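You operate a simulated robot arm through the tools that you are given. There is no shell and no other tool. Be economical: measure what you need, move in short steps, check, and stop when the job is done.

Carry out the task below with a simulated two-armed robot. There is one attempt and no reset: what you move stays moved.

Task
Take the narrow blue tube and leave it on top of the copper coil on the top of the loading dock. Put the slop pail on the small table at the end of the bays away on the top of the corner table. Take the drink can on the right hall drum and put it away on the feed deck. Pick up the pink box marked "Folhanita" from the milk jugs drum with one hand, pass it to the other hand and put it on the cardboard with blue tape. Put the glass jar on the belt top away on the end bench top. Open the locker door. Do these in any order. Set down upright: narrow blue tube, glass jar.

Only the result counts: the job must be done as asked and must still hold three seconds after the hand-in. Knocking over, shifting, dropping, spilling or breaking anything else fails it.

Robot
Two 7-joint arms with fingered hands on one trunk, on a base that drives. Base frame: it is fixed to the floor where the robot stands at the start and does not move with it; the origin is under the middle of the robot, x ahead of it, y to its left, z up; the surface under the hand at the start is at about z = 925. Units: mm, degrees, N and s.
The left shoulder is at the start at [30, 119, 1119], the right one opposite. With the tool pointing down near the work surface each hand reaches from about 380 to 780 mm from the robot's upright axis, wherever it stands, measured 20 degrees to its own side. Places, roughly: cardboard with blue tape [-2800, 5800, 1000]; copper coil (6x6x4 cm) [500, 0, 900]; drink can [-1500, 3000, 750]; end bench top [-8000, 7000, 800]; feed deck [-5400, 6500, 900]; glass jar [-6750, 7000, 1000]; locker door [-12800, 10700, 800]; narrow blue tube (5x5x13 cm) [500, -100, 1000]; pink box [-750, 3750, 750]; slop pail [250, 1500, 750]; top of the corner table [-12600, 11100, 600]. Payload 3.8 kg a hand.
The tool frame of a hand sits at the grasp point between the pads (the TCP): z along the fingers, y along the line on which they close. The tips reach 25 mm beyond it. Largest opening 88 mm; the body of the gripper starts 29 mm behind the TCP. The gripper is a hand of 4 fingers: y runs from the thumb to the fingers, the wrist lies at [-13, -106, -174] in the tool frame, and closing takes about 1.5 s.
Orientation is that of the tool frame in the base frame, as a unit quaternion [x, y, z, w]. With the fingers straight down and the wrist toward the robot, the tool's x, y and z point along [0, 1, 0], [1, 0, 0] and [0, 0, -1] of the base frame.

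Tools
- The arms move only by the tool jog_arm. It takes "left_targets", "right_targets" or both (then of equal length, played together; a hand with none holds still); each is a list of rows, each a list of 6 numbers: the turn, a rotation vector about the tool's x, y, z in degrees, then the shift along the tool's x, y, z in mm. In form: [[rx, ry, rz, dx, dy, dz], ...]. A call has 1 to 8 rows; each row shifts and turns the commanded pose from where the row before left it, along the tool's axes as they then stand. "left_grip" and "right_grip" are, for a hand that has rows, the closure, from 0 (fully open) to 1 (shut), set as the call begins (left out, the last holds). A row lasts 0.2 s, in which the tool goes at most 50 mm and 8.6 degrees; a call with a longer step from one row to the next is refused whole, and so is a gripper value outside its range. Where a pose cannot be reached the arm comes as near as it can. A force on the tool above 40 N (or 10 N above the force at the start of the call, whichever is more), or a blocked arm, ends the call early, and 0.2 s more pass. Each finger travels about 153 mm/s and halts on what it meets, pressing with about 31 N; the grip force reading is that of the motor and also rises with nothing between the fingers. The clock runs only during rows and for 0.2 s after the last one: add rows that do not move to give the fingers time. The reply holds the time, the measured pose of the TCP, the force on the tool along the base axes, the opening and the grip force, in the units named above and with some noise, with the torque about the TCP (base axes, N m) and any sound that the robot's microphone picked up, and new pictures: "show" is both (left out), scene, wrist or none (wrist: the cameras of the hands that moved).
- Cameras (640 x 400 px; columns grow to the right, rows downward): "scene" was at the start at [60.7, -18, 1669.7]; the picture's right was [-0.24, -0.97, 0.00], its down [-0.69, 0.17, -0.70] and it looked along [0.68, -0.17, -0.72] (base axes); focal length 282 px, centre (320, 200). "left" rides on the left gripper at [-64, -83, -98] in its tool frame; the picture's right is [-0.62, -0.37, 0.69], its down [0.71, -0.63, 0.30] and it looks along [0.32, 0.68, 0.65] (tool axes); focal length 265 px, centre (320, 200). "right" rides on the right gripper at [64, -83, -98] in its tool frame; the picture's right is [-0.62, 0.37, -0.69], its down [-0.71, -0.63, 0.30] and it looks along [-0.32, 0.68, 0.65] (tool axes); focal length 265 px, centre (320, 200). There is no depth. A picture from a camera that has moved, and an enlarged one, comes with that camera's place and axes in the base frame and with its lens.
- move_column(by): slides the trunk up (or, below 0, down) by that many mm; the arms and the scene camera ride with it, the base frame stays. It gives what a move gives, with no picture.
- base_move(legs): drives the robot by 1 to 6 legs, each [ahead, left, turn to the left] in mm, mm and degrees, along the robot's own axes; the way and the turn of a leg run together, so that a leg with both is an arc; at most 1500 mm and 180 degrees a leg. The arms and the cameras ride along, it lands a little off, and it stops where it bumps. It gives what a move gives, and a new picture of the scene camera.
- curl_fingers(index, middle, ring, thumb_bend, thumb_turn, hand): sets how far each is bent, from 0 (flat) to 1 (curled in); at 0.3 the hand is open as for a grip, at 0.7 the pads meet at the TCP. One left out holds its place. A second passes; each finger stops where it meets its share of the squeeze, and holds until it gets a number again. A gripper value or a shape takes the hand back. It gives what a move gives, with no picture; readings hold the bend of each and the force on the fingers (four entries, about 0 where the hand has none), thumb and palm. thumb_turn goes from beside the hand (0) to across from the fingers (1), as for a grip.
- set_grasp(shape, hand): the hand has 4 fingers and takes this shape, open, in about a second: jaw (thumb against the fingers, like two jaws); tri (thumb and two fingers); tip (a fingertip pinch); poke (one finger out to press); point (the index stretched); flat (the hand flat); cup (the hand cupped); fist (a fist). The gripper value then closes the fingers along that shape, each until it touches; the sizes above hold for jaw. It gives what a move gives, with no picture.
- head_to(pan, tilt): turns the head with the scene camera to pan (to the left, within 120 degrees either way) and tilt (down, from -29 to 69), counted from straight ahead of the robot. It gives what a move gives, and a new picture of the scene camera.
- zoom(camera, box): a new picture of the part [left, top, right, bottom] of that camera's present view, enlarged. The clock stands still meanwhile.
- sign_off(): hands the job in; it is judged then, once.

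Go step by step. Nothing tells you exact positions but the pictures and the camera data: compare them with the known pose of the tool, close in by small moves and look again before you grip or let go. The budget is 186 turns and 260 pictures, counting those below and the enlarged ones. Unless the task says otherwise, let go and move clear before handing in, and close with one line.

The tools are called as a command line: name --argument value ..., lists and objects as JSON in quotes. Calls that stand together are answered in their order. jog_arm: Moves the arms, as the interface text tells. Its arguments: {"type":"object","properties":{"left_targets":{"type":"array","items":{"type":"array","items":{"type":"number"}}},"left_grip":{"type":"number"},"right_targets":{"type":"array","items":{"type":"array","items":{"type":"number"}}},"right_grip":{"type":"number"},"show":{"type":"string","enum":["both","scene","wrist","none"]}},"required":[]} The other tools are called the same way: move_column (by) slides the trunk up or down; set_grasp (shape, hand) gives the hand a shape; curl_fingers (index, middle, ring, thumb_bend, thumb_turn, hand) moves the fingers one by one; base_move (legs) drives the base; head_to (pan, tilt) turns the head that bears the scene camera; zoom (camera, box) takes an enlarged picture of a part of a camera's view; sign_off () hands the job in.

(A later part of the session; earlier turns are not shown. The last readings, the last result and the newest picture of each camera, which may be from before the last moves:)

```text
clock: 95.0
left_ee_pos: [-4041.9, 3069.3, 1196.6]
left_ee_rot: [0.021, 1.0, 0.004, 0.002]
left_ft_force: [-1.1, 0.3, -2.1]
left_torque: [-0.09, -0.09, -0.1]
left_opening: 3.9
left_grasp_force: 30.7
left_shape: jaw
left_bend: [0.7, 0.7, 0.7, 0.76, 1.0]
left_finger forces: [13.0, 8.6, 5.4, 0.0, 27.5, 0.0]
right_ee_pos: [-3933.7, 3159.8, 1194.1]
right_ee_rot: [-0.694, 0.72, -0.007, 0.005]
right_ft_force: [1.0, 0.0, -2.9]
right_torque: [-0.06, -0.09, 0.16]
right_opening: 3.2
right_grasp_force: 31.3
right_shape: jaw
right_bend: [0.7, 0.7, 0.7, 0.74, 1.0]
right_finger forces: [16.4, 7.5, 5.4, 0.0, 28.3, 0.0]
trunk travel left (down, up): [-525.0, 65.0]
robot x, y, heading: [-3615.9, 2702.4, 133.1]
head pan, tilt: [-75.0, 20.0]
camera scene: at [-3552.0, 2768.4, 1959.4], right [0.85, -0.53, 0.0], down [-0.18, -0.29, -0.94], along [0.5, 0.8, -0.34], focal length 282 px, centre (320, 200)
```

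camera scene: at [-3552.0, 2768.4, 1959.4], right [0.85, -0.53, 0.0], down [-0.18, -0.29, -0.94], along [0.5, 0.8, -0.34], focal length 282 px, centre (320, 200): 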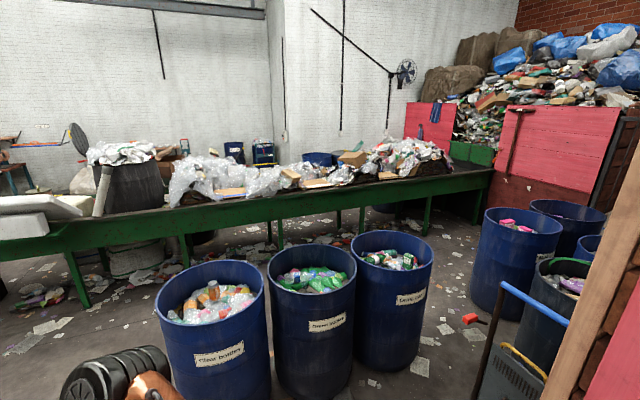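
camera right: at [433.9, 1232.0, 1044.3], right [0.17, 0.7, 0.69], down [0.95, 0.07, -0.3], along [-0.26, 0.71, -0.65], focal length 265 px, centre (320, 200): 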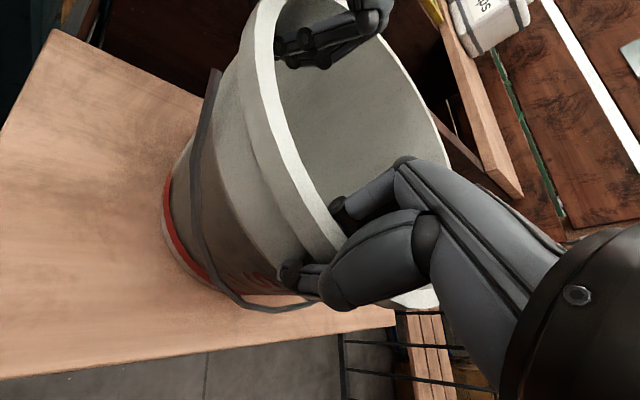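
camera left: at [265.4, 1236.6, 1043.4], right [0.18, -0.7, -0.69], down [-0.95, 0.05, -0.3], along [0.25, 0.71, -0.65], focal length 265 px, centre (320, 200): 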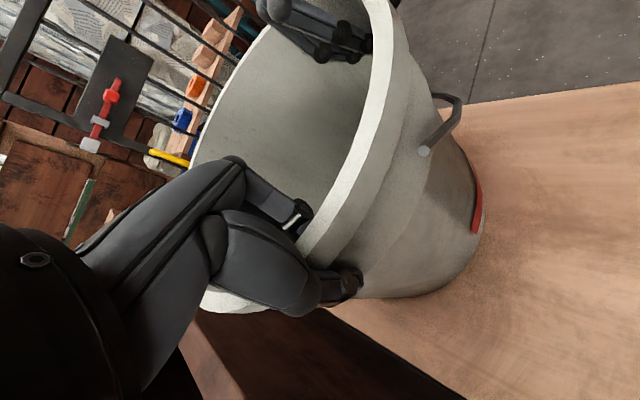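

The way to the far corner is clear down the middle of the hall. I drive between the bags and the blue drums, and look again.

base_move --legs '[[0, 0, 22], [1424, 0, 0], [1424, 0, 0], [0, 0, 10.3], [1190, 0, 0], [1187, 0, 0]]'

head_to --pan -20 --tilt 18

```text
clock: 121.9
left_ee_pos: [-9075.8, 4433.7, 1196.2]
left_ee_rot: [-0.289, 0.957, 0.003, 0.001]
left_ft_force: [-0.4, -0.2, -2.5]
left_torque: [0.0, -0.13, -0.12]
left_opening: 3.8
left_grasp_force: 31.1
left_shape: jaw
left_bend: [0.7, 0.7, 0.7, 0.76, 1.0]
left_finger forces: [13.0, 8.7, 5.5, 0.0, 27.2, 0.1]
right_ee_pos: [-9040.4, 4568.3, 1194.5]
right_ee_rot: [0.883, -0.469, 0.006, -0.006]
right_ft_force: [0.5, 0.4, -4.3]
right_torque: [0.01, -0.11, 0.18]
right_opening: 3.1
right_grasp_force: 31.4
right_shape: jaw
right_bend: [0.7, 0.7, 0.7, 0.74, 1.0]
right_finger forces: [16.5, 7.5, 5.4, 0.1, 28.1, 0.0]
trunk travel left (down, up): [-525.0, 65.0]
robot x, y, heading: [-8514.4, 4388.3, 169.0]
head pan, tilt: [-75.0, 20.0]
camera scene: at [-8501.5, 4476.7, 1959.4], right [1.0, 0.07, 0.0], down [0.02, -0.34, -0.94], along [-0.07, 0.94, -0.34], focal length 282 px, centre (320, 200)
```

scene: 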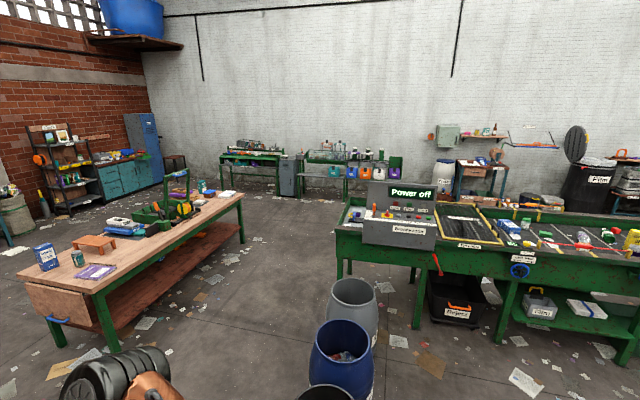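

```text
clock: 123.1
left_ee_pos: [-9077.0, 4433.5, 1197.3]
left_ee_rot: [-0.288, 0.958, 0.003, 0.0]
left_ft_force: [-0.2, -0.2, -1.9]
left_torque: [-0.02, -0.1, -0.11]
left_opening: 3.9
left_grasp_force: 31.1
left_shape: jaw
left_bend: [0.7, 0.7, 0.7, 0.76, 1.0]
left_finger forces: [13.3, 8.8, 5.6, 0.0, 27.1, 0.1]
right_ee_pos: [-9041.2, 4569.9, 1195.6]
right_ee_rot: [0.883, -0.47, 0.005, -0.006]
right_ft_force: [1.0, 0.2, -2.6]
right_torque: [0.0, -0.11, 0.1]
right_opening: 3.1
right_grasp_force: 31.0
right_shape: jaw
right_bend: [0.7, 0.7, 0.7, 0.74, 1.0]
right_finger forces: [16.5, 7.8, 5.6, 0.1, 28.1, 0.0]
trunk travel left (down, up): [-525.0, 65.0]
robot x, y, heading: [-8512.3, 4385.4, 169.1]
head pan, tilt: [-20.0, 18.0]
camera scene: at [-8575.6, 4432.1, 1962.5], right [0.52, 0.86, 0.0], down [0.27, -0.16, -0.95], along [-0.81, 0.49, -0.31], focal length 282 px, centre (320, 200)
```

scene: 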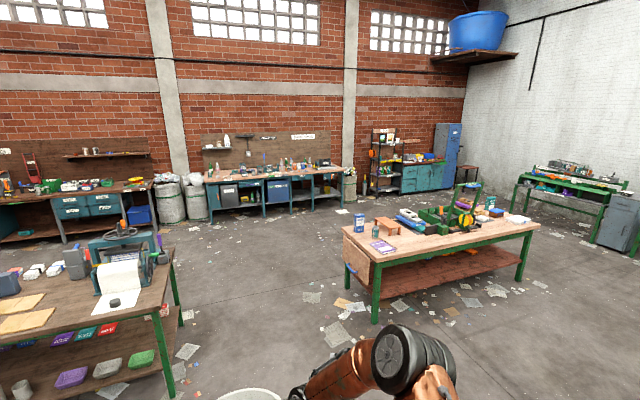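

Past the wooden table there is a clear lane to the far corner with the locker. I drive through the gap and up along the lane.

base_move --legs '[[0, 0, -26], [1360, 0, 0], [0, 0, 32], [1000, 0, 0], [900, 0, 0], [0, 0, -85]]'

head_to --pan 0 --tilt 18

```text
clock: 145.6
left_ee_pos: [-11573.5, 5893.7, 1196.3]
left_ee_rot: [0.377, 0.926, 0.003, 0.003]
left_ft_force: [-0.5, 0.5, -1.8]
left_torque: [-0.12, -0.06, -0.12]
left_opening: 3.8
left_grasp_force: 31.0
left_shape: jaw
left_bend: [0.7, 0.7, 0.7, 0.76, 1.0]
left_finger forces: [12.9, 8.7, 5.4, 0.0, 26.4, 0.1]
right_ee_pos: [-11434.5, 5887.9, 1194.2]
right_ee_rot: [-0.392, 0.92, -0.009, 0.002]
right_ft_force: [0.6, -0.6, -3.1]
right_torque: [-0.13, -0.03, 0.17]
right_opening: 3.1
right_grasp_force: 30.7
right_shape: jaw
right_bend: [0.7, 0.7, 0.7, 0.74, 1.0]
right_finger forces: [16.4, 7.6, 5.6, 0.0, 27.7, 0.1]
trunk travel left (down, up): [-525.0, 65.0]
robot x, y, heading: [-11504.5, 5336.1, 91.3]
head pan, tilt: [-20.0, 18.0]
camera scene: at [-11469.5, 5405.4, 1962.6], right [0.95, -0.32, 0.0], down [-0.1, -0.29, -0.95], along [0.31, 0.9, -0.31], focal length 282 px, centre (320, 200)
```

scene: 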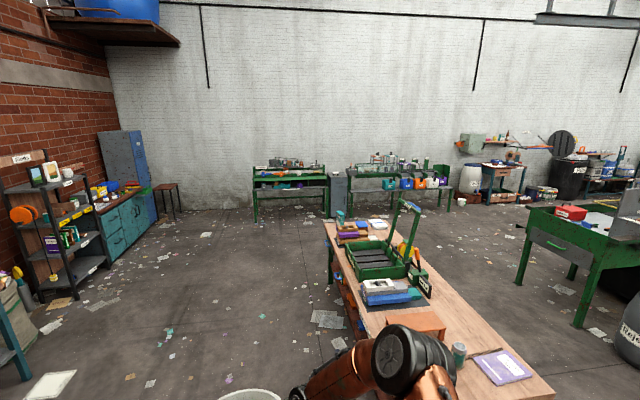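

```text
clock: 146.4
left_ee_pos: [-11575.0, 5891.9, 1197.0]
left_ee_rot: [0.376, 0.927, 0.003, 0.003]
left_ft_force: [-0.2, 1.3, -2.0]
left_torque: [-0.08, 0.01, -0.11]
left_opening: 4.0
left_grasp_force: 30.6
left_shape: jaw
left_bend: [0.7, 0.7, 0.7, 0.76, 1.0]
left_finger forces: [13.1, 8.6, 5.4, 0.0, 26.5, 0.1]
right_ee_pos: [-11433.2, 5886.5, 1194.1]
right_ee_rot: [-0.392, 0.92, -0.009, 0.001]
right_ft_force: [-0.7, 0.5, -2.5]
right_torque: [-0.14, -0.01, 0.19]
right_opening: 3.0
right_grasp_force: 31.3
right_shape: jaw
right_bend: [0.7, 0.7, 0.7, 0.74, 1.0]
right_finger forces: [16.4, 7.8, 5.6, 0.0, 27.7, 0.0]
trunk travel left (down, up): [-525.0, 65.0]
robot x, y, heading: [-11499.1, 5333.9, 90.8]
head pan, tilt: [0.0, 18.0]
camera scene: at [-11501.2, 5410.3, 1962.6], right [1.0, 0.02, 0.0], down [0.01, -0.31, -0.95], along [-0.02, 0.95, -0.31], focal length 282 px, centre (320, 200)
```

scene: 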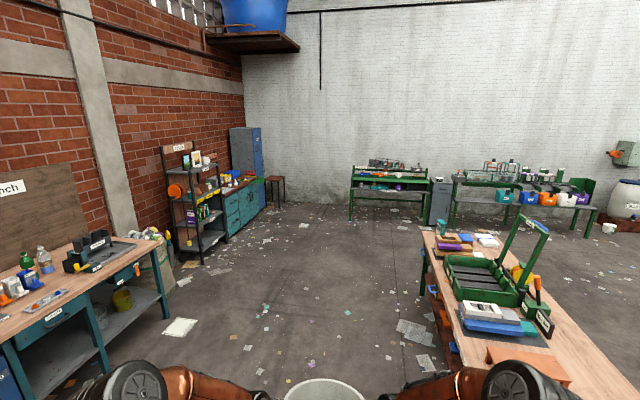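

The corner table is the small stool-like table beside the blue locker. I zoom in on both.

zoom --camera "scene" --box '[190, 110, 320, 220]'

base_move --legs '[[1450, 0, 0], [1400, 0, 0]]'

```text
3.64 times, centred on (255, 165) of scene
camera zoom: at [-11501.2, 5410.3, 1962.6], right [1.0, 0.02, 0.0], down [0.01, -0.31, -0.95], along [-0.02, 0.95, -0.31], focal length 1024 px, centre (556, 327)
```

zoom: 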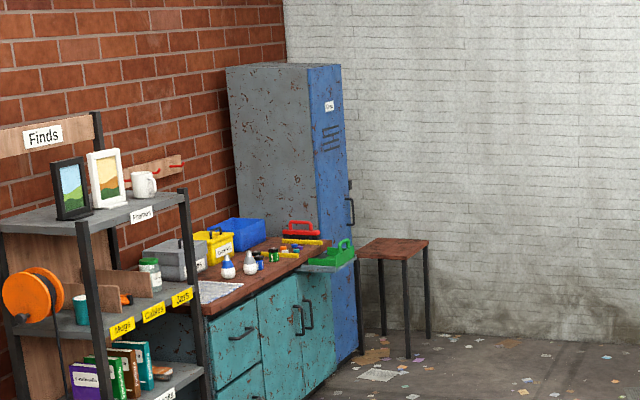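

```text
clock: 160.5
left_ee_pos: [-11655.9, 8807.7, 1196.5]
left_ee_rot: [0.374, 0.928, 0.002, 0.003]
left_ft_force: [0.5, -0.3, -2.3]
left_torque: [-0.09, 0.0, -0.06]
left_opening: 4.1
left_grasp_force: 31.2
left_shape: jaw
left_bend: [0.7, 0.7, 0.7, 0.76, 1.0]
left_finger forces: [12.9, 8.7, 5.5, 0.0, 26.5, 0.1]
right_ee_pos: [-11515.2, 8803.4, 1193.4]
right_ee_rot: [-0.395, 0.919, -0.008, 0.001]
right_ft_force: [-0.3, -0.8, -3.3]
right_torque: [-0.1, 0.0, 0.14]
right_opening: 2.9
right_grasp_force: 30.9
right_shape: jaw
right_bend: [0.7, 0.7, 0.7, 0.74, 1.0]
right_finger forces: [16.4, 7.7, 5.5, 0.1, 27.9, 0.0]
trunk travel left (down, up): [-525.0, 65.0]
robot x, y, heading: [-11579.6, 8251.4, 91.4]
head pan, tilt: [0.0, 18.0]
camera scene: at [-11580.4, 8325.6, 1962.6], right [1.0, 0.03, 0.0], down [0.01, -0.31, -0.95], along [-0.02, 0.95, -0.31], focal length 282 px, centre (320, 200)
```

scene: 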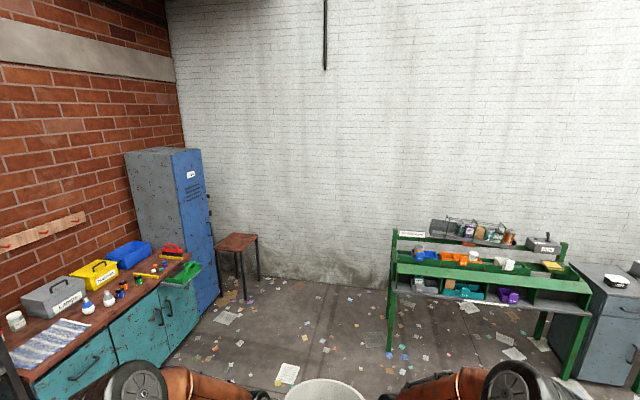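

The stool top is at about z 597, centred near [-12545, 11000]. I approach at an angle (heading 120) to keep off the cabinet, and look down.

base_move --legs '[[1450, 300, 0], [350, 150, 0], [0, 0, 28.6]]'

head_to --pan 0 --tilt 42

```text
clock: 171.1
left_ee_pos: [-12372.0, 10481.0, 1196.5]
left_ee_rot: [0.145, 0.989, 0.002, 0.002]
left_ft_force: [-0.5, 0.4, -2.7]
left_torque: [-0.12, -0.08, -0.11]
left_opening: 4.2
left_grasp_force: 30.6
left_shape: jaw
left_bend: [0.7, 0.7, 0.7, 0.76, 1.0]
left_finger forces: [12.9, 8.7, 5.3, 0.1, 26.3, 0.0]
right_ee_pos: [-12245.8, 10541.6, 1193.3]
right_ee_rot: [-0.6, 0.8, -0.008, 0.004]
right_ft_force: [-0.1, -0.1, -2.6]
right_torque: [-0.08, -0.05, 0.19]
right_opening: 2.9
right_grasp_force: 30.8
right_shape: jaw
right_bend: [0.7, 0.7, 0.7, 0.75, 1.0]
right_finger forces: [16.3, 7.6, 5.6, 0.0, 27.8, 0.0]
trunk travel left (down, up): [-525.0, 65.0]
robot x, y, heading: [-12050.9, 10020.6, 118.9]
head pan, tilt: [0.0, 18.0]
camera scene: at [-12084.5, 10087.0, 1962.5], right [0.88, 0.48, 0.0], down [0.15, -0.27, -0.95], along [-0.46, 0.83, -0.31], focal length 282 px, centre (320, 200)
```

scene: 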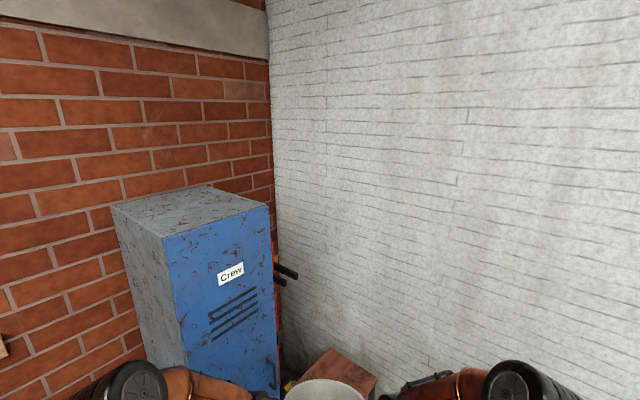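

```text
clock: 172.0
left_ee_pos: [-12372.9, 10481.4, 1196.0]
left_ee_rot: [0.145, 0.989, 0.003, 0.003]
left_ft_force: [0.4, 1.1, -3.3]
left_torque: [-0.05, -0.05, -0.09]
left_opening: 4.2
left_grasp_force: 31.0
left_shape: jaw
left_bend: [0.7, 0.7, 0.7, 0.76, 1.0]
left_finger forces: [13.1, 8.9, 5.5, 0.0, 26.3, 0.0]
right_ee_pos: [-12246.0, 10541.3, 1193.8]
right_ee_rot: [-0.6, 0.8, -0.007, 0.004]
right_ft_force: [-0.2, 0.2, -2.7]
right_torque: [-0.09, -0.04, 0.17]
right_opening: 3.2
right_grasp_force: 30.4
right_shape: jaw
right_bend: [0.7, 0.7, 0.7, 0.75, 1.0]
right_finger forces: [16.2, 7.8, 5.7, 0.0, 27.8, 0.0]
trunk travel left (down, up): [-525.0, 65.0]
robot x, y, heading: [-12050.8, 10022.1, 118.7]
head pan, tilt: [0.0, 42.0]
camera scene: at [-12079.9, 10077.9, 1925.0], right [0.88, 0.48, 0.0], down [0.32, -0.59, -0.74], along [-0.36, 0.65, -0.67], focal length 282 px, centre (320, 200)
```

scene: 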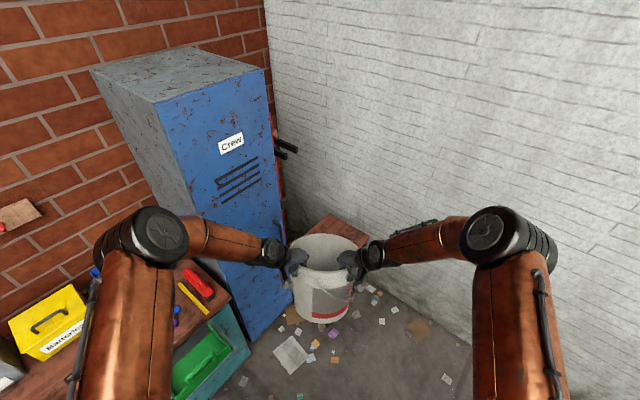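

To keep the left elbow off the counter and locker, I turn to heading 136 and shift right before closing in.

base_move --legs '[[0, -380, 0], [0, 0, 17.3]]'

zoom --camera "scene" --box '[180, 130, 460, 330]'

```text
clock: 175.4
left_ee_pos: [-12160.7, 10545.7, 1196.2]
left_ee_rot: [-0.009, 1.0, 0.002, 0.001]
left_ft_force: [-0.4, 0.9, -3.1]
left_torque: [-0.04, -0.1, -0.09]
left_opening: 3.9
left_grasp_force: 31.2
left_shape: jaw
left_bend: [0.7, 0.7, 0.7, 0.76, 1.0]
left_finger forces: [13.0, 8.8, 5.4, 0.1, 26.3, 0.0]
right_ee_pos: [-12058.5, 10643.8, 1193.9]
right_ee_rot: [0.715, -0.699, 0.008, -0.005]
right_ft_force: [0.3, -0.5, -2.4]
right_torque: [-0.05, -0.07, 0.16]
right_opening: 3.0
right_grasp_force: 31.4
right_shape: jaw
right_bend: [0.7, 0.7, 0.7, 0.75, 1.0]
right_finger forces: [16.2, 7.7, 5.8, 0.1, 27.8, 0.0]
trunk travel left (down, up): [-525.0, 65.0]
robot x, y, heading: [-11714.4, 10208.2, 136.6]
head pan, tilt: [0.0, 42.0]
camera scene: at [-11758.9, 10251.3, 1924.9], right [0.69, 0.72, 0.0], down [0.49, -0.46, -0.74], along [-0.54, 0.51, -0.67], focal length 282 px, centre (320, 200)
```

scene: 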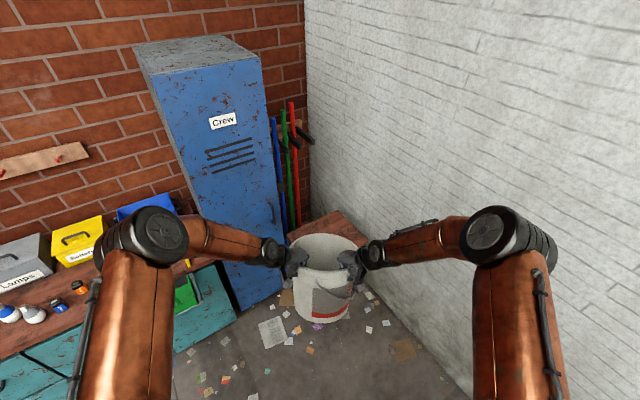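

```text
2.00 times, centred on (320, 230) of scene
camera zoom: at [-11758.9, 10251.3, 1924.9], right [0.69, 0.72, 0.0], down [0.49, -0.46, -0.74], along [-0.54, 0.51, -0.67], focal length 563 px, centre (320, 140)
```

zoom: 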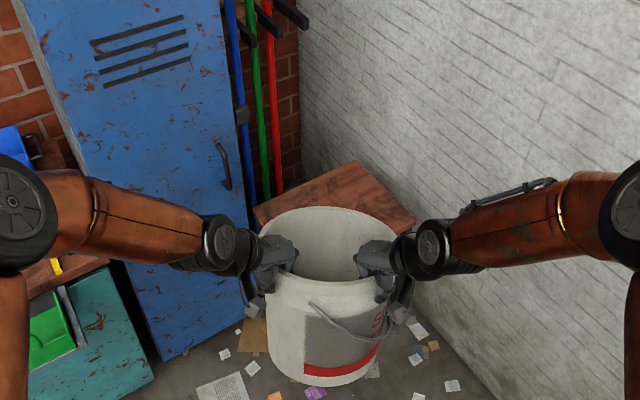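

The stool's corners give a centre of about [-12560, 11055]. I drive 554 mm in, which brings the pail over it, then look.

base_move --legs '[[554, -28, 0]]'

head_to --pan 0 --tilt 50

```text
clock: 178.6
left_ee_pos: [-12547.2, 10956.6, 1196.7]
left_ee_rot: [-0.008, 1.0, 0.003, 0.002]
left_ft_force: [-0.5, 0.9, -2.4]
left_torque: [-0.03, -0.07, -0.09]
left_opening: 4.0
left_grasp_force: 31.4
left_shape: jaw
left_bend: [0.7, 0.7, 0.7, 0.76, 1.0]
left_finger forces: [13.1, 8.7, 5.4, 0.0, 26.4, 0.1]
right_ee_pos: [-12445.3, 11050.0, 1194.4]
right_ee_rot: [0.715, -0.699, 0.007, -0.005]
right_ft_force: [0.7, -0.4, -2.6]
right_torque: [-0.07, -0.06, 0.18]
right_opening: 2.9
right_grasp_force: 31.3
right_shape: jaw
right_bend: [0.7, 0.7, 0.7, 0.75, 1.0]
right_finger forces: [16.2, 7.8, 5.7, 0.1, 27.9, 0.0]
trunk travel left (down, up): [-525.0, 65.0]
robot x, y, heading: [-12102.1, 10614.5, 136.1]
head pan, tilt: [0.0, 42.0]
camera scene: at [-12145.8, 10658.8, 1925.0], right [0.69, 0.72, 0.0], down [0.48, -0.46, -0.74], along [-0.54, 0.51, -0.67], focal length 282 px, centre (320, 200)
```

scene: 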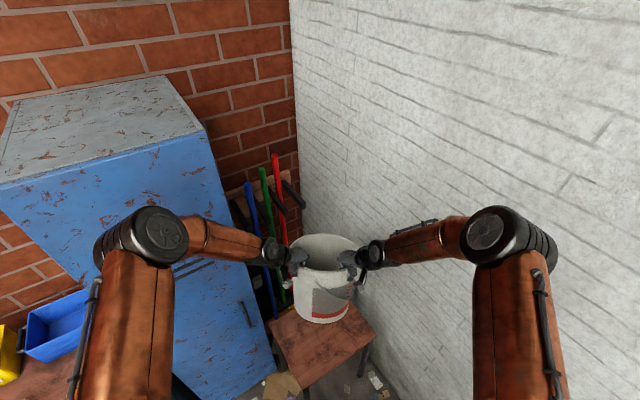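

```text
clock: 179.3
left_ee_pos: [-12547.4, 10956.3, 1195.0]
left_ee_rot: [-0.008, 1.0, 0.003, 0.002]
left_ft_force: [0.0, 0.7, -1.8]
left_torque: [-0.02, -0.08, -0.08]
left_opening: 4.1
left_grasp_force: 30.9
left_shape: jaw
left_bend: [0.7, 0.7, 0.7, 0.76, 1.0]
left_finger forces: [13.2, 8.8, 5.5, 0.0, 26.3, 0.0]
right_ee_pos: [-12445.4, 11052.0, 1195.5]
right_ee_rot: [0.715, -0.699, 0.008, -0.005]
right_ft_force: [-0.1, -1.0, -2.8]
right_torque: [-0.08, -0.07, 0.21]
right_opening: 3.2
right_grasp_force: 31.0
right_shape: jaw
right_bend: [0.7, 0.7, 0.7, 0.75, 1.0]
right_finger forces: [16.3, 7.9, 5.8, 0.0, 27.8, 0.0]
trunk travel left (down, up): [-525.0, 65.0]
robot x, y, heading: [-12104.0, 10613.1, 136.4]
head pan, tilt: [0.0, 50.0]
camera scene: at [-12142.0, 10655.3, 1913.7], right [0.69, 0.72, 0.0], down [0.55, -0.53, -0.64], along [-0.46, 0.44, -0.77], focal length 282 px, centre (320, 200)
```

scene: 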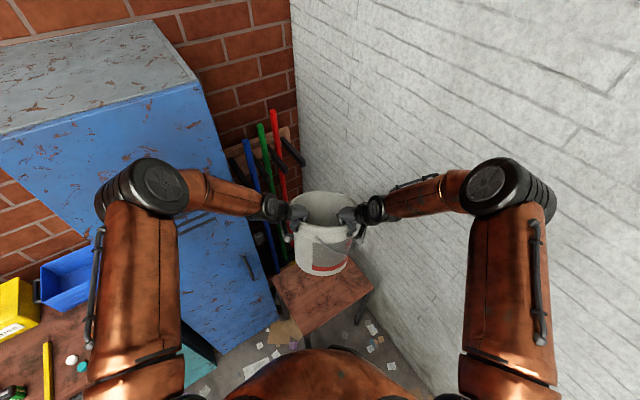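

The pail is over the stool. I lower the trunk in stages and look between them.

move_column --by -300

head_to --pan 5 --tilt 50

zoom --camera "right" --box '[0, 0, 640, 400]'

```text
clock: 182.3
left_ee_pos: [-12547.7, 10955.6, 897.1]
left_ee_rot: [-0.008, 1.0, 0.002, 0.002]
left_ft_force: [-0.8, 0.1, -1.3]
left_torque: [-0.06, -0.08, -0.11]
left_opening: 4.0
left_grasp_force: 30.9
left_shape: jaw
left_bend: [0.7, 0.7, 0.7, 0.76, 1.0]
left_finger forces: [13.1, 8.7, 5.6, 0.1, 26.3, 0.0]
right_ee_pos: [-12445.4, 11052.7, 893.7]
right_ee_rot: [0.716, -0.698, 0.008, -0.006]
right_ft_force: [-0.6, -0.9, -2.7]
right_torque: [-0.11, -0.08, 0.17]
right_opening: 2.9
right_grasp_force: 31.4
right_shape: jaw
right_bend: [0.7, 0.7, 0.7, 0.75, 1.0]
right_finger forces: [16.3, 7.8, 5.7, 0.1, 27.9, 0.0]
trunk travel left (down, up): [-225.0, 365.0]
robot x, y, heading: [-12100.2, 10609.2, 136.3]
head pan, tilt: [0.0, 50.0]
```

```text
clock: 183.0
left_ee_pos: [-12547.5, 10955.9, 895.6]
left_ee_rot: [-0.007, 1.0, 0.003, 0.002]
left_ft_force: [0.5, 1.3, -2.1]
left_torque: [-0.02, -0.06, -0.08]
left_opening: 4.0
left_grasp_force: 30.9
left_shape: jaw
left_bend: [0.7, 0.7, 0.7, 0.76, 1.0]
left_finger forces: [13.2, 8.8, 5.5, 0.1, 26.3, 0.0]
right_ee_pos: [-12446.3, 11050.9, 893.8]
right_ee_rot: [0.715, -0.699, 0.008, -0.006]
right_ft_force: [0.8, -1.1, -2.2]
right_torque: [-0.07, -0.06, 0.15]
right_opening: 3.0
right_grasp_force: 30.6
right_shape: jaw
right_bend: [0.7, 0.7, 0.7, 0.75, 1.0]
right_finger forces: [16.3, 7.8, 5.7, 0.0, 27.9, 0.1]
trunk travel left (down, up): [-225.0, 365.0]
robot x, y, heading: [-12098.6, 10614.8, 136.2]
head pan, tilt: [5.0, 50.0]
camera scene: at [-12145.9, 10649.7, 1613.7], right [0.63, 0.78, 0.0], down [0.6, -0.48, -0.64], along [-0.5, 0.4, -0.77], focal length 282 px, centre (320, 200)
```

scene: 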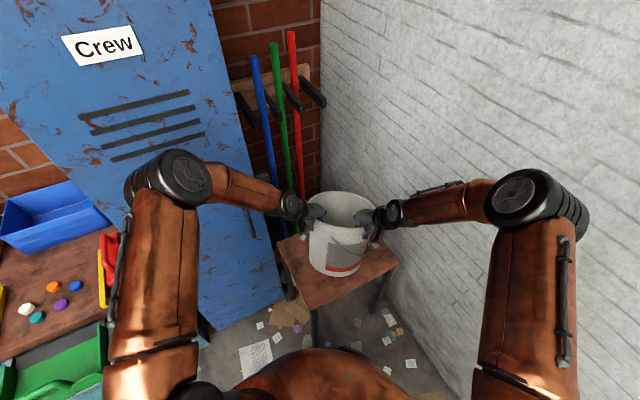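

```text
1.00 times, centred on (320, 200) of right (not enlarged: the box is as wide or as high as the picture)
camera zoom: at [-12361.1, 10988.2, 993.4], right [-0.4, 0.61, 0.68], down [0.62, 0.73, -0.3], along [-0.68, 0.31, -0.67], focal length 265 px, centre (320, 200)
```

zoom: 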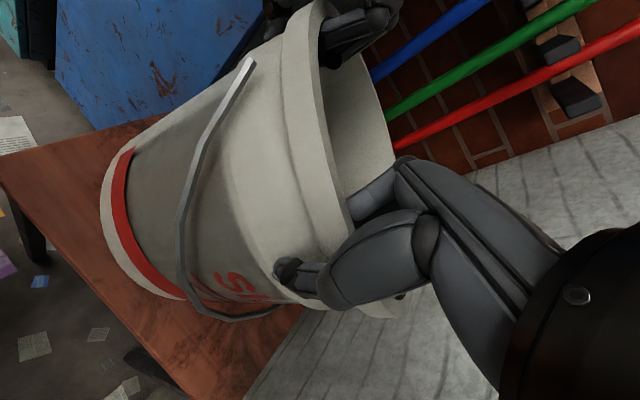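

Still clear all round. I lower another 110 mm, then in small steps until the weight comes off.

move_column --by -110

zoom --camera "right" --box '[0, 0, 640, 400]'

zoom --camera "scene" --box '[160, 120, 440, 320]'

```text
clock: 184.4
left_ee_pos: [-12548.2, 10956.9, 794.9]
left_ee_rot: [-0.009, 1.0, 0.011, -0.006]
left_ft_force: [0.3, -5.1, 14.1]
left_torque: [-0.13, 0.1, -0.03]
left_opening: 5.3
left_grasp_force: 31.2
left_shape: jaw
left_bend: [0.7, 0.7, 0.7, 0.76, 1.0]
left_finger forces: [13.9, 10.3, 3.1, 0.1, 30.8, 0.1]
right_ee_pos: [-12449.5, 11052.8, 795.0]
right_ee_rot: [0.714, -0.7, -0.004, -0.003]
right_ft_force: [8.2, -2.7, 22.4]
right_torque: [-0.02, -0.47, 0.1]
right_opening: 3.8
right_grasp_force: 31.1
right_shape: jaw
right_bend: [0.7, 0.7, 0.7, 0.75, 1.0]
right_finger forces: [17.8, 8.0, 2.8, 0.0, 34.6, 0.0]
trunk travel left (down, up): [-115.0, 475.0]
robot x, y, heading: [-12105.9, 10612.3, 136.2]
head pan, tilt: [5.0, 50.0]
stopped: the force on the tool passed its limit at 43 N (the readings are from after the stop); the commanded pose is now the measured one
```

```text
1.00 times, centred on (320, 200) of right (not enlarged: the box is as wide or as high as the picture)
camera zoom: at [-12363.2, 10987.9, 891.3], right [-0.38, 0.61, 0.7], down [0.61, 0.73, -0.3], along [-0.69, 0.32, -0.65], focal length 265 px, centre (320, 200)
```

zoom: 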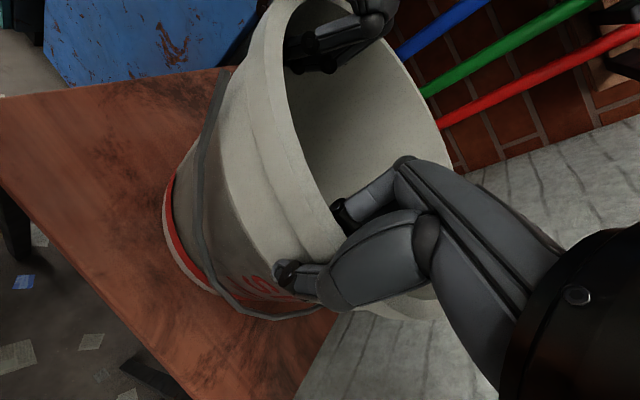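

```text
2.00 times, centred on (300, 220) of scene
camera zoom: at [-12141.8, 10645.6, 1504.2], right [0.63, 0.78, 0.0], down [0.6, -0.48, -0.65], along [-0.5, 0.4, -0.76], focal length 563 px, centre (360, 160)
```

zoom: 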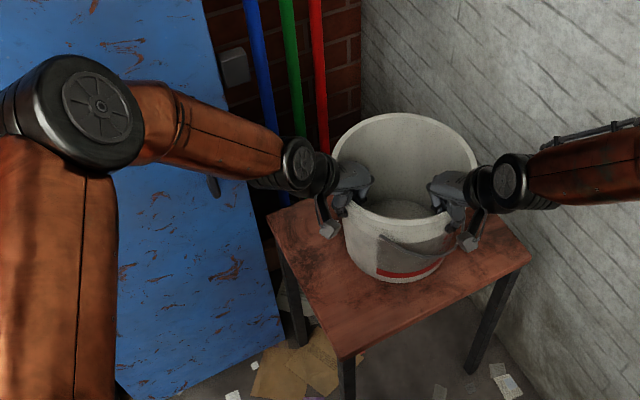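

The pail has touched down on the stool. I ease the load by a few mm and open both hands.

move_column --by 4

jog_arm --left_targets '[[0, 0, 0, 0, 0, 0], [0, 0, 0, 0, 0, 0], [0, 0, 0, 0, 0, 0], [0, 0, 0, 0, 0, 0], [0, 0, 0, 0, 0, 0], [0, 0, 0, 0, 0, 0]]' --right_targets '[[0, 0, 0, 0, 0, 0], [0, 0, 0, 0, 0, 0], [0, 0, 0, 0, 0, 0], [0, 0, 0, 0, 0, 0], [0, 0, 0, 0, 0, 0], [0, 0, 0, 0, 0, 0]]' --left_grip 0 --right_grip 0 --show "both"

```text
clock: 184.9
left_ee_pos: [-12549.1, 10957.8, 795.9]
left_ee_rot: [-0.009, 1.0, 0.009, -0.002]
left_ft_force: [-0.8, -0.1, 3.3]
left_torque: [0.0, 0.09, -0.06]
left_opening: 4.9
left_grasp_force: 31.0
left_shape: jaw
left_bend: [0.7, 0.7, 0.7, 0.76, 1.0]
left_finger forces: [14.4, 9.7, 3.4, 0.1, 27.8, 0.0]
right_ee_pos: [-12448.9, 11052.8, 795.2]
right_ee_rot: [0.714, -0.7, 0.0, -0.003]
right_ft_force: [5.1, -3.2, 14.2]
right_torque: [-0.07, -0.24, 0.12]
right_opening: 3.5
right_grasp_force: 31.1
right_shape: jaw
right_bend: [0.7, 0.7, 0.7, 0.75, 1.0]
right_finger forces: [18.7, 7.3, 3.2, 0.0, 31.7, 0.0]
trunk travel left (down, up): [-119.0, 471.0]
robot x, y, heading: [-12102.1, 10613.7, 136.3]
head pan, tilt: [5.0, 50.0]
```

```text
clock: 186.3
left_ee_pos: [-12549.5, 10959.6, 794.6]
left_ee_rot: [-0.008, 1.0, 0.008, -0.002]
left_ft_force: [-0.2, 0.4, 0.6]
left_torque: [0.02, 0.02, 0.01]
left_opening: 87.5
left_grasp_force: 0.1
left_shape: jaw
left_bend: [0.3, 0.3, 0.3, 0.3, 0.98]
left_finger forces: [0.1, 0.0, 0.0, 0.0, 0.1, 0.0]
right_ee_pos: [-12450.5, 11053.8, 793.7]
right_ee_rot: [0.714, -0.7, 0.0, -0.004]
right_ft_force: [0.6, -0.5, -0.4]
right_torque: [-0.03, -0.02, 0.0]
right_opening: 87.6
right_grasp_force: 0.0
right_shape: jaw
right_bend: [0.3, 0.3, 0.3, 0.3, 0.98]
right_finger forces: [0.0, 0.0, 0.0, 0.0, 0.1, 0.2]
trunk travel left (down, up): [-119.0, 471.0]
robot x, y, heading: [-12103.5, 10610.8, 136.3]
head pan, tilt: [5.0, 50.0]
camera scene: at [-12145.3, 10649.0, 1507.7], right [0.63, 0.78, 0.0], down [0.6, -0.48, -0.64], along [-0.5, 0.4, -0.77], focal length 282 px, centre (320, 200)
camera right: at [-12364.3, 10989.5, 891.7], right [-0.38, 0.61, 0.69], down [0.62, 0.73, -0.3], along [-0.69, 0.31, -0.65], focal length 265 px, centre (320, 200)
camera left: at [-12483.4, 10874.9, 890.7], right [0.62, -0.35, -0.7], down [-0.7, -0.64, -0.31], along [-0.34, 0.69, -0.64], focal length 265 px, centre (320, 200)
```

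scene: 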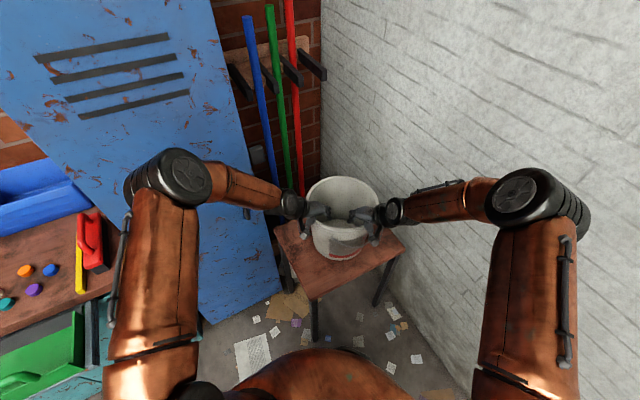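
right: 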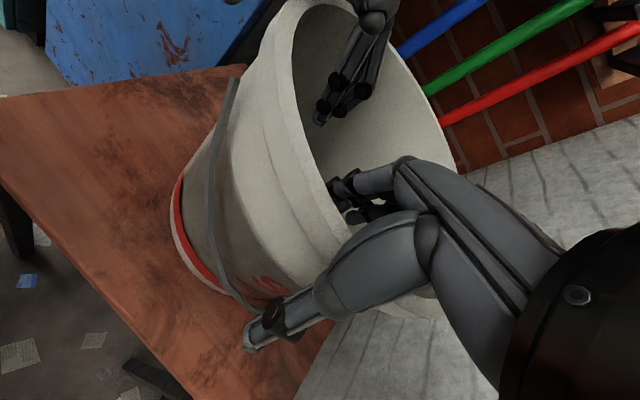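
left: 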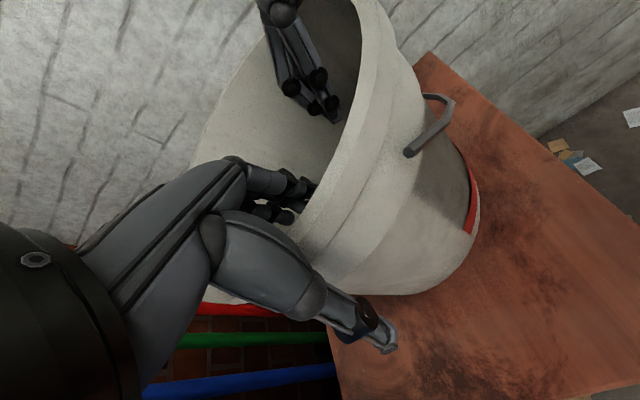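

Both hands are free of the rim. I raise the trunk straight up and back away, then look at the pail and locker door.

move_column --by 230

base_move --legs '[[-400, 0, 0]]'

head_to --pan 18 --tilt 38

zoom --camera "scene" --box '[220, 100, 540, 320]'

```text
clock: 188.7
left_ee_pos: [-12549.5, 10958.5, 1023.9]
left_ee_rot: [-0.009, 1.0, 0.007, -0.002]
left_ft_force: [0.0, 0.6, -0.5]
left_torque: [-0.03, -0.04, 0.01]
left_opening: 87.7
left_grasp_force: 0.1
left_shape: jaw
left_bend: [0.3, 0.3, 0.3, 0.3, 0.98]
left_finger forces: [0.0, 0.1, 0.0, 0.0, 0.0, 0.0]
right_ee_pos: [-12450.6, 11053.3, 1025.7]
right_ee_rot: [0.715, -0.699, -0.001, -0.003]
right_ft_force: [-0.6, 0.9, -0.3]
right_torque: [0.02, -0.01, -0.05]
right_opening: 87.9
right_grasp_force: 0.0
right_shape: jaw
right_bend: [0.3, 0.3, 0.3, 0.3, 0.98]
right_finger forces: [0.0, 0.0, 0.1, 0.0, 0.0, 0.0]
trunk travel left (down, up): [-349.0, 241.0]
robot x, y, heading: [-12100.9, 10615.7, 136.1]
head pan, tilt: [5.0, 50.0]
```

```text
clock: 191.2
left_ee_pos: [-12261.6, 10679.7, 1023.3]
left_ee_rot: [-0.012, 1.0, 0.008, -0.001]
left_ft_force: [-0.3, -0.4, -0.5]
left_torque: [-0.03, -0.03, -0.02]
left_opening: 87.7
left_grasp_force: 0.0
left_shape: jaw
left_bend: [0.3, 0.3, 0.3, 0.3, 0.98]
left_finger forces: [0.1, 0.1, 0.0, 0.0, 0.0, 0.0]
right_ee_pos: [-12163.4, 10776.0, 1024.5]
right_ee_rot: [0.717, -0.697, -0.002, -0.003]
right_ft_force: [0.3, 0.5, 0.1]
right_torque: [0.03, 0.0, 0.0]
right_opening: 87.5
right_grasp_force: 0.1
right_shape: jaw
right_bend: [0.3, 0.3, 0.3, 0.3, 0.98]
right_finger forces: [0.0, 0.1, 0.1, 0.0, 0.0, 0.0]
trunk travel left (down, up): [-349.0, 241.0]
robot x, y, heading: [-11808.6, 10336.8, 136.9]
head pan, tilt: [5.0, 50.0]
camera scene: at [-11855.6, 10373.8, 1737.8], right [0.62, 0.78, 0.0], down [0.6, -0.47, -0.64], along [-0.5, 0.4, -0.77], focal length 282 px, centre (320, 200)
```

scene: 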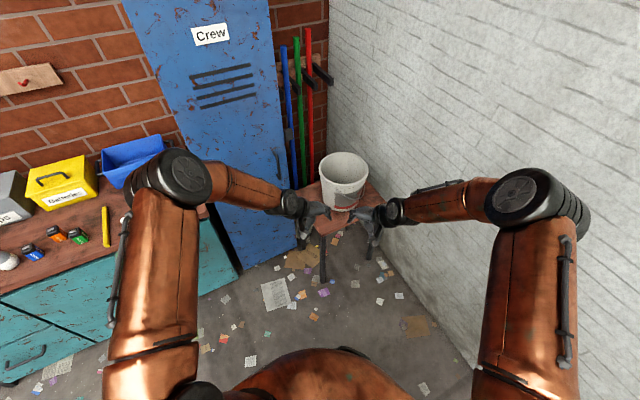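

```text
clock: 192.0
left_ee_pos: [-12262.3, 10680.7, 1023.4]
left_ee_rot: [-0.012, 1.0, 0.008, -0.002]
left_ft_force: [0.4, 0.2, 0.5]
left_torque: [0.03, -0.03, 0.03]
left_opening: 87.7
left_grasp_force: 0.0
left_shape: jaw
left_bend: [0.3, 0.3, 0.3, 0.3, 0.98]
left_finger forces: [0.1, 0.1, 0.1, 0.0, 0.0, 0.0]
right_ee_pos: [-12162.3, 10776.0, 1023.5]
right_ee_rot: [0.717, -0.697, 0.0, -0.003]
right_ft_force: [0.4, -0.2, 0.5]
right_torque: [0.01, 0.01, 0.03]
right_opening: 87.9
right_grasp_force: 0.0
right_shape: jaw
right_bend: [0.3, 0.3, 0.3, 0.3, 0.98]
right_finger forces: [0.1, 0.0, 0.0, 0.1, 0.1, 0.0]
trunk travel left (down, up): [-349.0, 241.0]
robot x, y, heading: [-11808.8, 10337.0, 136.7]
head pan, tilt: [18.0, 38.0]
camera scene: at [-11873.8, 10363.5, 1754.9], right [0.43, 0.9, 0.0], down [0.56, -0.26, -0.79], along [-0.71, 0.34, -0.62], focal length 282 px, centre (320, 200)
```

scene: 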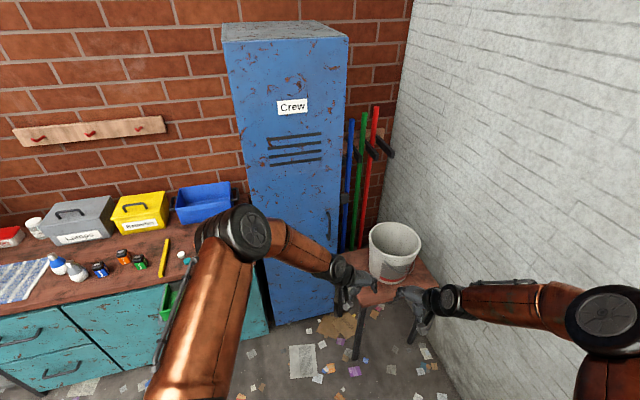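

```text
1.82 times, centred on (380, 210) of scene
camera zoom: at [-11873.8, 10363.5, 1754.9], right [0.43, 0.9, 0.0], down [0.56, -0.26, -0.79], along [-0.71, 0.34, -0.62], focal length 512 px, centre (211, 182)
```

zoom: 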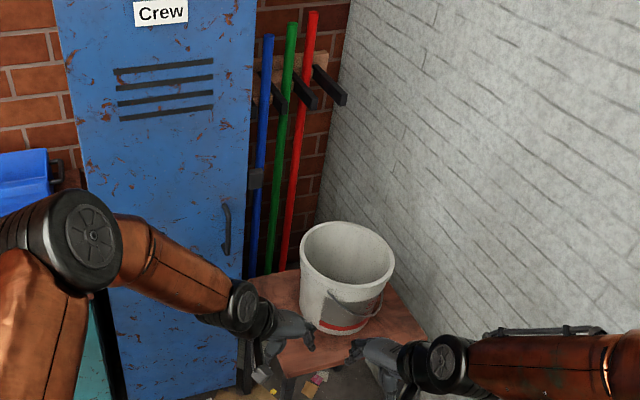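

The pail stands well on the corner table. The locker's handle is a vertical bar near its right edge at roughly [-12740, 10823, 846], with hinges on the left. I fold the right wrist in and turn the left hand to point forward.

jog_arm --left_targets '[[0, 0, 7.5, 0, 0, 0], [0, 0, 7.5, 0, 0, 0], [0, 0, 7.5, 0, 0, 0], [0, 0, 7.5, 0, 0, 0], [0, 0, 7.5, 0, 0, 0], [0, 0, 7.5, 0, 0, 0], [0, 8.2, 0, 0, 0, 0], [0, 8.2, 0, 0, 0, 0]]' --right_targets '[[0, 0, 7.5, -20, -20, -10], [0, 0, 7.5, -20, -20, -10], [0, 0, 7.5, -20, -20, -10], [0, 0, 7.5, -20, -20, -10], [0, 0, 7.5, -20, -20, -10], [0, 0, 7.5, -20, -20, -10], [0, 0, 0, -20, -20, 0], [0, 0, 0, -20, 0, 0]]' --show "none"

jog_arm --left_targets '[[0, 8.2, 0, 0, 0, 0], [0, 8.2, 0, 0, 0, 0], [0, 8.2, 0, 0, 0, 0], [0, 8.2, 0, 0, 0, 0], [0, 8.2, 0, 0, 0, 0], [0, 8.2, 0, 0, 0, 0], [0, 8.2, 0, 0, 0, 0], [0, 8.2, 0, 0, 0, 0]]' --show "none"

jog_arm --left_targets '[[0, 8, 0, 0, 0, 0], [0, 0, 0, 0, 0, 0]]' --show "both"

```text
clock: 193.8
left_ee_pos: [-12261.9, 10680.8, 1023.2]
left_ee_rot: [0.367, 0.918, 0.059, -0.138]
left_ft_force: [0.2, -0.4, 0.5]
left_torque: [-0.03, -0.03, -0.02]
left_opening: 88.0
left_grasp_force: 0.0
left_shape: jaw
left_bend: [0.3, 0.3, 0.3, 0.3, 0.98]
left_finger forces: [0.0, 0.1, 0.0, 0.0, 0.0, 0.1]
right_ee_pos: [-11977.0, 10869.3, 1086.2]
right_ee_rot: [-0.395, 0.918, 0.002, 0.002]
right_ft_force: [-0.2, 0.1, -0.5]
right_torque: [-0.03, 0.0, 0.01]
right_opening: 87.7
right_grasp_force: 0.1
right_shape: jaw
right_bend: [0.3, 0.3, 0.3, 0.3, 0.98]
right_finger forces: [0.0, 0.0, 0.0, 0.0, 0.0, 0.1]
trunk travel left (down, up): [-349.0, 241.0]
robot x, y, heading: [-11813.6, 10340.7, 136.8]
head pan, tilt: [18.0, 38.0]
```

```text
clock: 195.6
left_ee_pos: [-12262.3, 10680.8, 1024.0]
left_ee_rot: [0.276, 0.696, 0.249, -0.614]
left_ft_force: [0.1, 0.0, -0.6]
left_torque: [-0.01, 0.03, 0.0]
left_opening: 87.8
left_grasp_force: 0.1
left_shape: jaw
left_bend: [0.3, 0.3, 0.3, 0.3, 0.98]
left_finger forces: [0.0, 0.0, 0.0, 0.0, 0.0, 0.0]
right_ee_pos: [-11976.0, 10869.6, 1084.9]
right_ee_rot: [-0.396, 0.918, 0.001, 0.002]
right_ft_force: [-0.1, -0.1, -0.7]
right_torque: [0.01, -0.01, 0.05]
right_opening: 87.7
right_grasp_force: 0.0
right_shape: jaw
right_bend: [0.3, 0.3, 0.3, 0.3, 0.98]
right_finger forces: [0.1, 0.1, 0.0, 0.1, 0.0, 0.0]
trunk travel left (down, up): [-349.0, 241.0]
robot x, y, heading: [-11813.0, 10340.3, 136.9]
head pan, tilt: [18.0, 38.0]
```

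```text
clock: 196.2
left_ee_pos: [-12263.1, 10680.4, 1023.0]
left_ee_rot: [-0.257, -0.652, -0.268, 0.66]
left_ft_force: [0.0, -1.2, 0.5]
left_torque: [-0.01, -0.01, 0.03]
left_opening: 87.9
left_grasp_force: 0.1
left_shape: jaw
left_bend: [0.3, 0.3, 0.3, 0.3, 0.98]
left_finger forces: [0.0, 0.1, 0.0, 0.1, 0.0, 0.0]
right_ee_pos: [-11974.6, 10868.7, 1085.7]
right_ee_rot: [-0.396, 0.918, 0.002, 0.002]
right_ft_force: [-0.2, 0.5, 0.3]
right_torque: [0.0, 0.01, -0.04]
right_opening: 87.6
right_grasp_force: 0.0
right_shape: jaw
right_bend: [0.3, 0.3, 0.3, 0.3, 0.98]
right_finger forces: [0.0, 0.0, 0.1, 0.1, 0.0, 0.0]
trunk travel left (down, up): [-349.0, 241.0]
robot x, y, heading: [-11811.6, 10337.4, 136.5]
head pan, tilt: [18.0, 38.0]
camera scene: at [-11873.5, 10363.2, 1754.9], right [0.43, 0.9, 0.0], down [0.56, -0.26, -0.79], along [-0.71, 0.34, -0.62], focal length 282 px, centre (320, 200)
camera left: at [-12248.8, 10553.2, 956.9], right [-0.76, 0.22, -0.61], down [-0.65, -0.26, 0.71], along [0.0, 0.94, 0.34], focal length 265 px, centre (320, 200)
```

scene: 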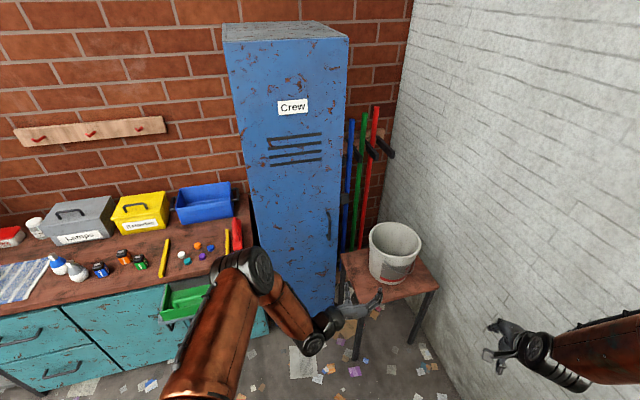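
left: 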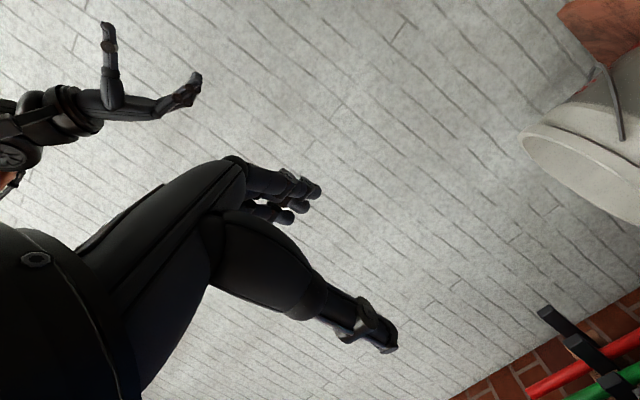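

The left hand now points forward. I lift the right hand clear, drive in toward the handle, then turn to face the door obliquely.

jog_arm --right_targets '[[0, 0, 0, 0, 0, -50], [0, 0, 0, 0, 0, -50], [0, 0, 0, 0, 0, -50], [0, 0, 0, 0, -40, 0], [0, 0, 0, 0, -40, 0]]' --show "none"

base_move --legs '[[300, 0, 0], [0, 0, 18.5]]'

zoom --camera "left" --box '[0, 0, 640, 400]'

```text
clock: 197.4
left_ee_pos: [-12261.8, 10678.4, 1022.7]
left_ee_rot: [-0.257, -0.653, -0.267, 0.66]
left_ft_force: [0.3, -0.6, 0.5]
left_torque: [-0.01, 0.0, 0.02]
left_opening: 87.7
left_grasp_force: 0.0
left_shape: jaw
left_bend: [0.3, 0.3, 0.3, 0.3, 0.98]
left_finger forces: [0.1, 0.0, 0.0, 0.1, 0.1, 0.0]
right_ee_pos: [-11916.3, 10810.7, 1237.4]
right_ee_rot: [-0.395, 0.919, 0.002, 0.001]
right_ft_force: [-0.6, -0.7, 0.6]
right_torque: [0.01, 0.02, 0.01]
right_opening: 87.7
right_grasp_force: 0.0
right_shape: jaw
right_bend: [0.3, 0.3, 0.3, 0.3, 0.98]
right_finger forces: [0.0, 0.0, 0.0, 0.0, 0.0, 0.0]
trunk travel left (down, up): [-349.0, 241.0]
robot x, y, heading: [-11815.1, 10339.1, 136.8]
head pan, tilt: [18.0, 38.0]
```

```text
clock: 200.4
left_ee_pos: [-12566.0, 10727.0, 1024.2]
left_ee_rot: [-0.15, -0.686, -0.158, 0.695]
left_ft_force: [0.4, 0.0, 0.3]
left_torque: [0.01, -0.01, -0.03]
left_opening: 87.8
left_grasp_force: 0.0
left_shape: jaw
left_bend: [0.3, 0.3, 0.3, 0.3, 0.98]
left_finger forces: [0.1, 0.0, 0.0, 0.0, 0.0, 0.0]
right_ee_pos: [-12279.2, 10962.6, 1235.0]
right_ee_rot: [-0.538, 0.843, 0.003, 0.002]
right_ft_force: [-0.3, -1.0, 0.5]
right_torque: [0.02, -0.01, 0.03]
right_opening: 87.7
right_grasp_force: 0.0
right_shape: jaw
right_bend: [0.3, 0.3, 0.3, 0.3, 0.98]
right_finger forces: [0.0, 0.0, 0.0, 0.0, 0.0, 0.0]
trunk travel left (down, up): [-349.0, 241.0]
robot x, y, heading: [-12030.6, 10544.1, 154.8]
head pan, tilt: [18.0, 38.0]
camera scene: at [-12096.4, 10548.8, 1754.9], right [0.12, 0.99, 0.0], down [0.61, -0.07, -0.79], along [-0.78, 0.09, -0.62], focal length 282 px, centre (320, 200)
```

scene: 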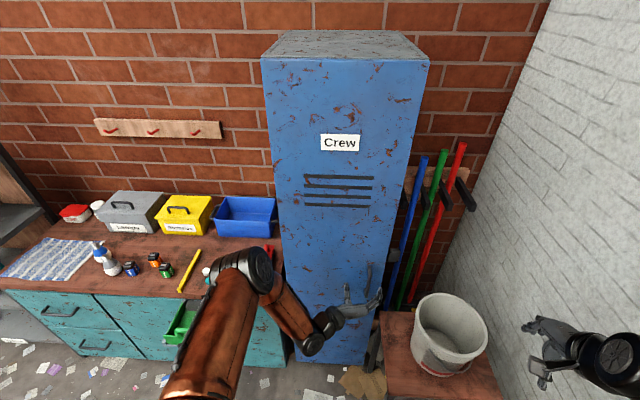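

```text
1.00 times, centred on (320, 200) of left (not enlarged: the box is as wide or as high as the picture)
camera zoom: at [-12512.7, 10611.0, 957.0], right [-0.79, -0.03, -0.61], down [-0.54, -0.45, 0.71], along [-0.3, 0.89, 0.34], focal length 265 px, centre (320, 200)
```

zoom: 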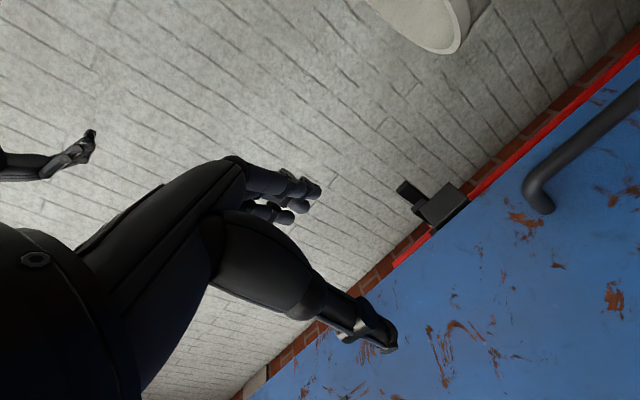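

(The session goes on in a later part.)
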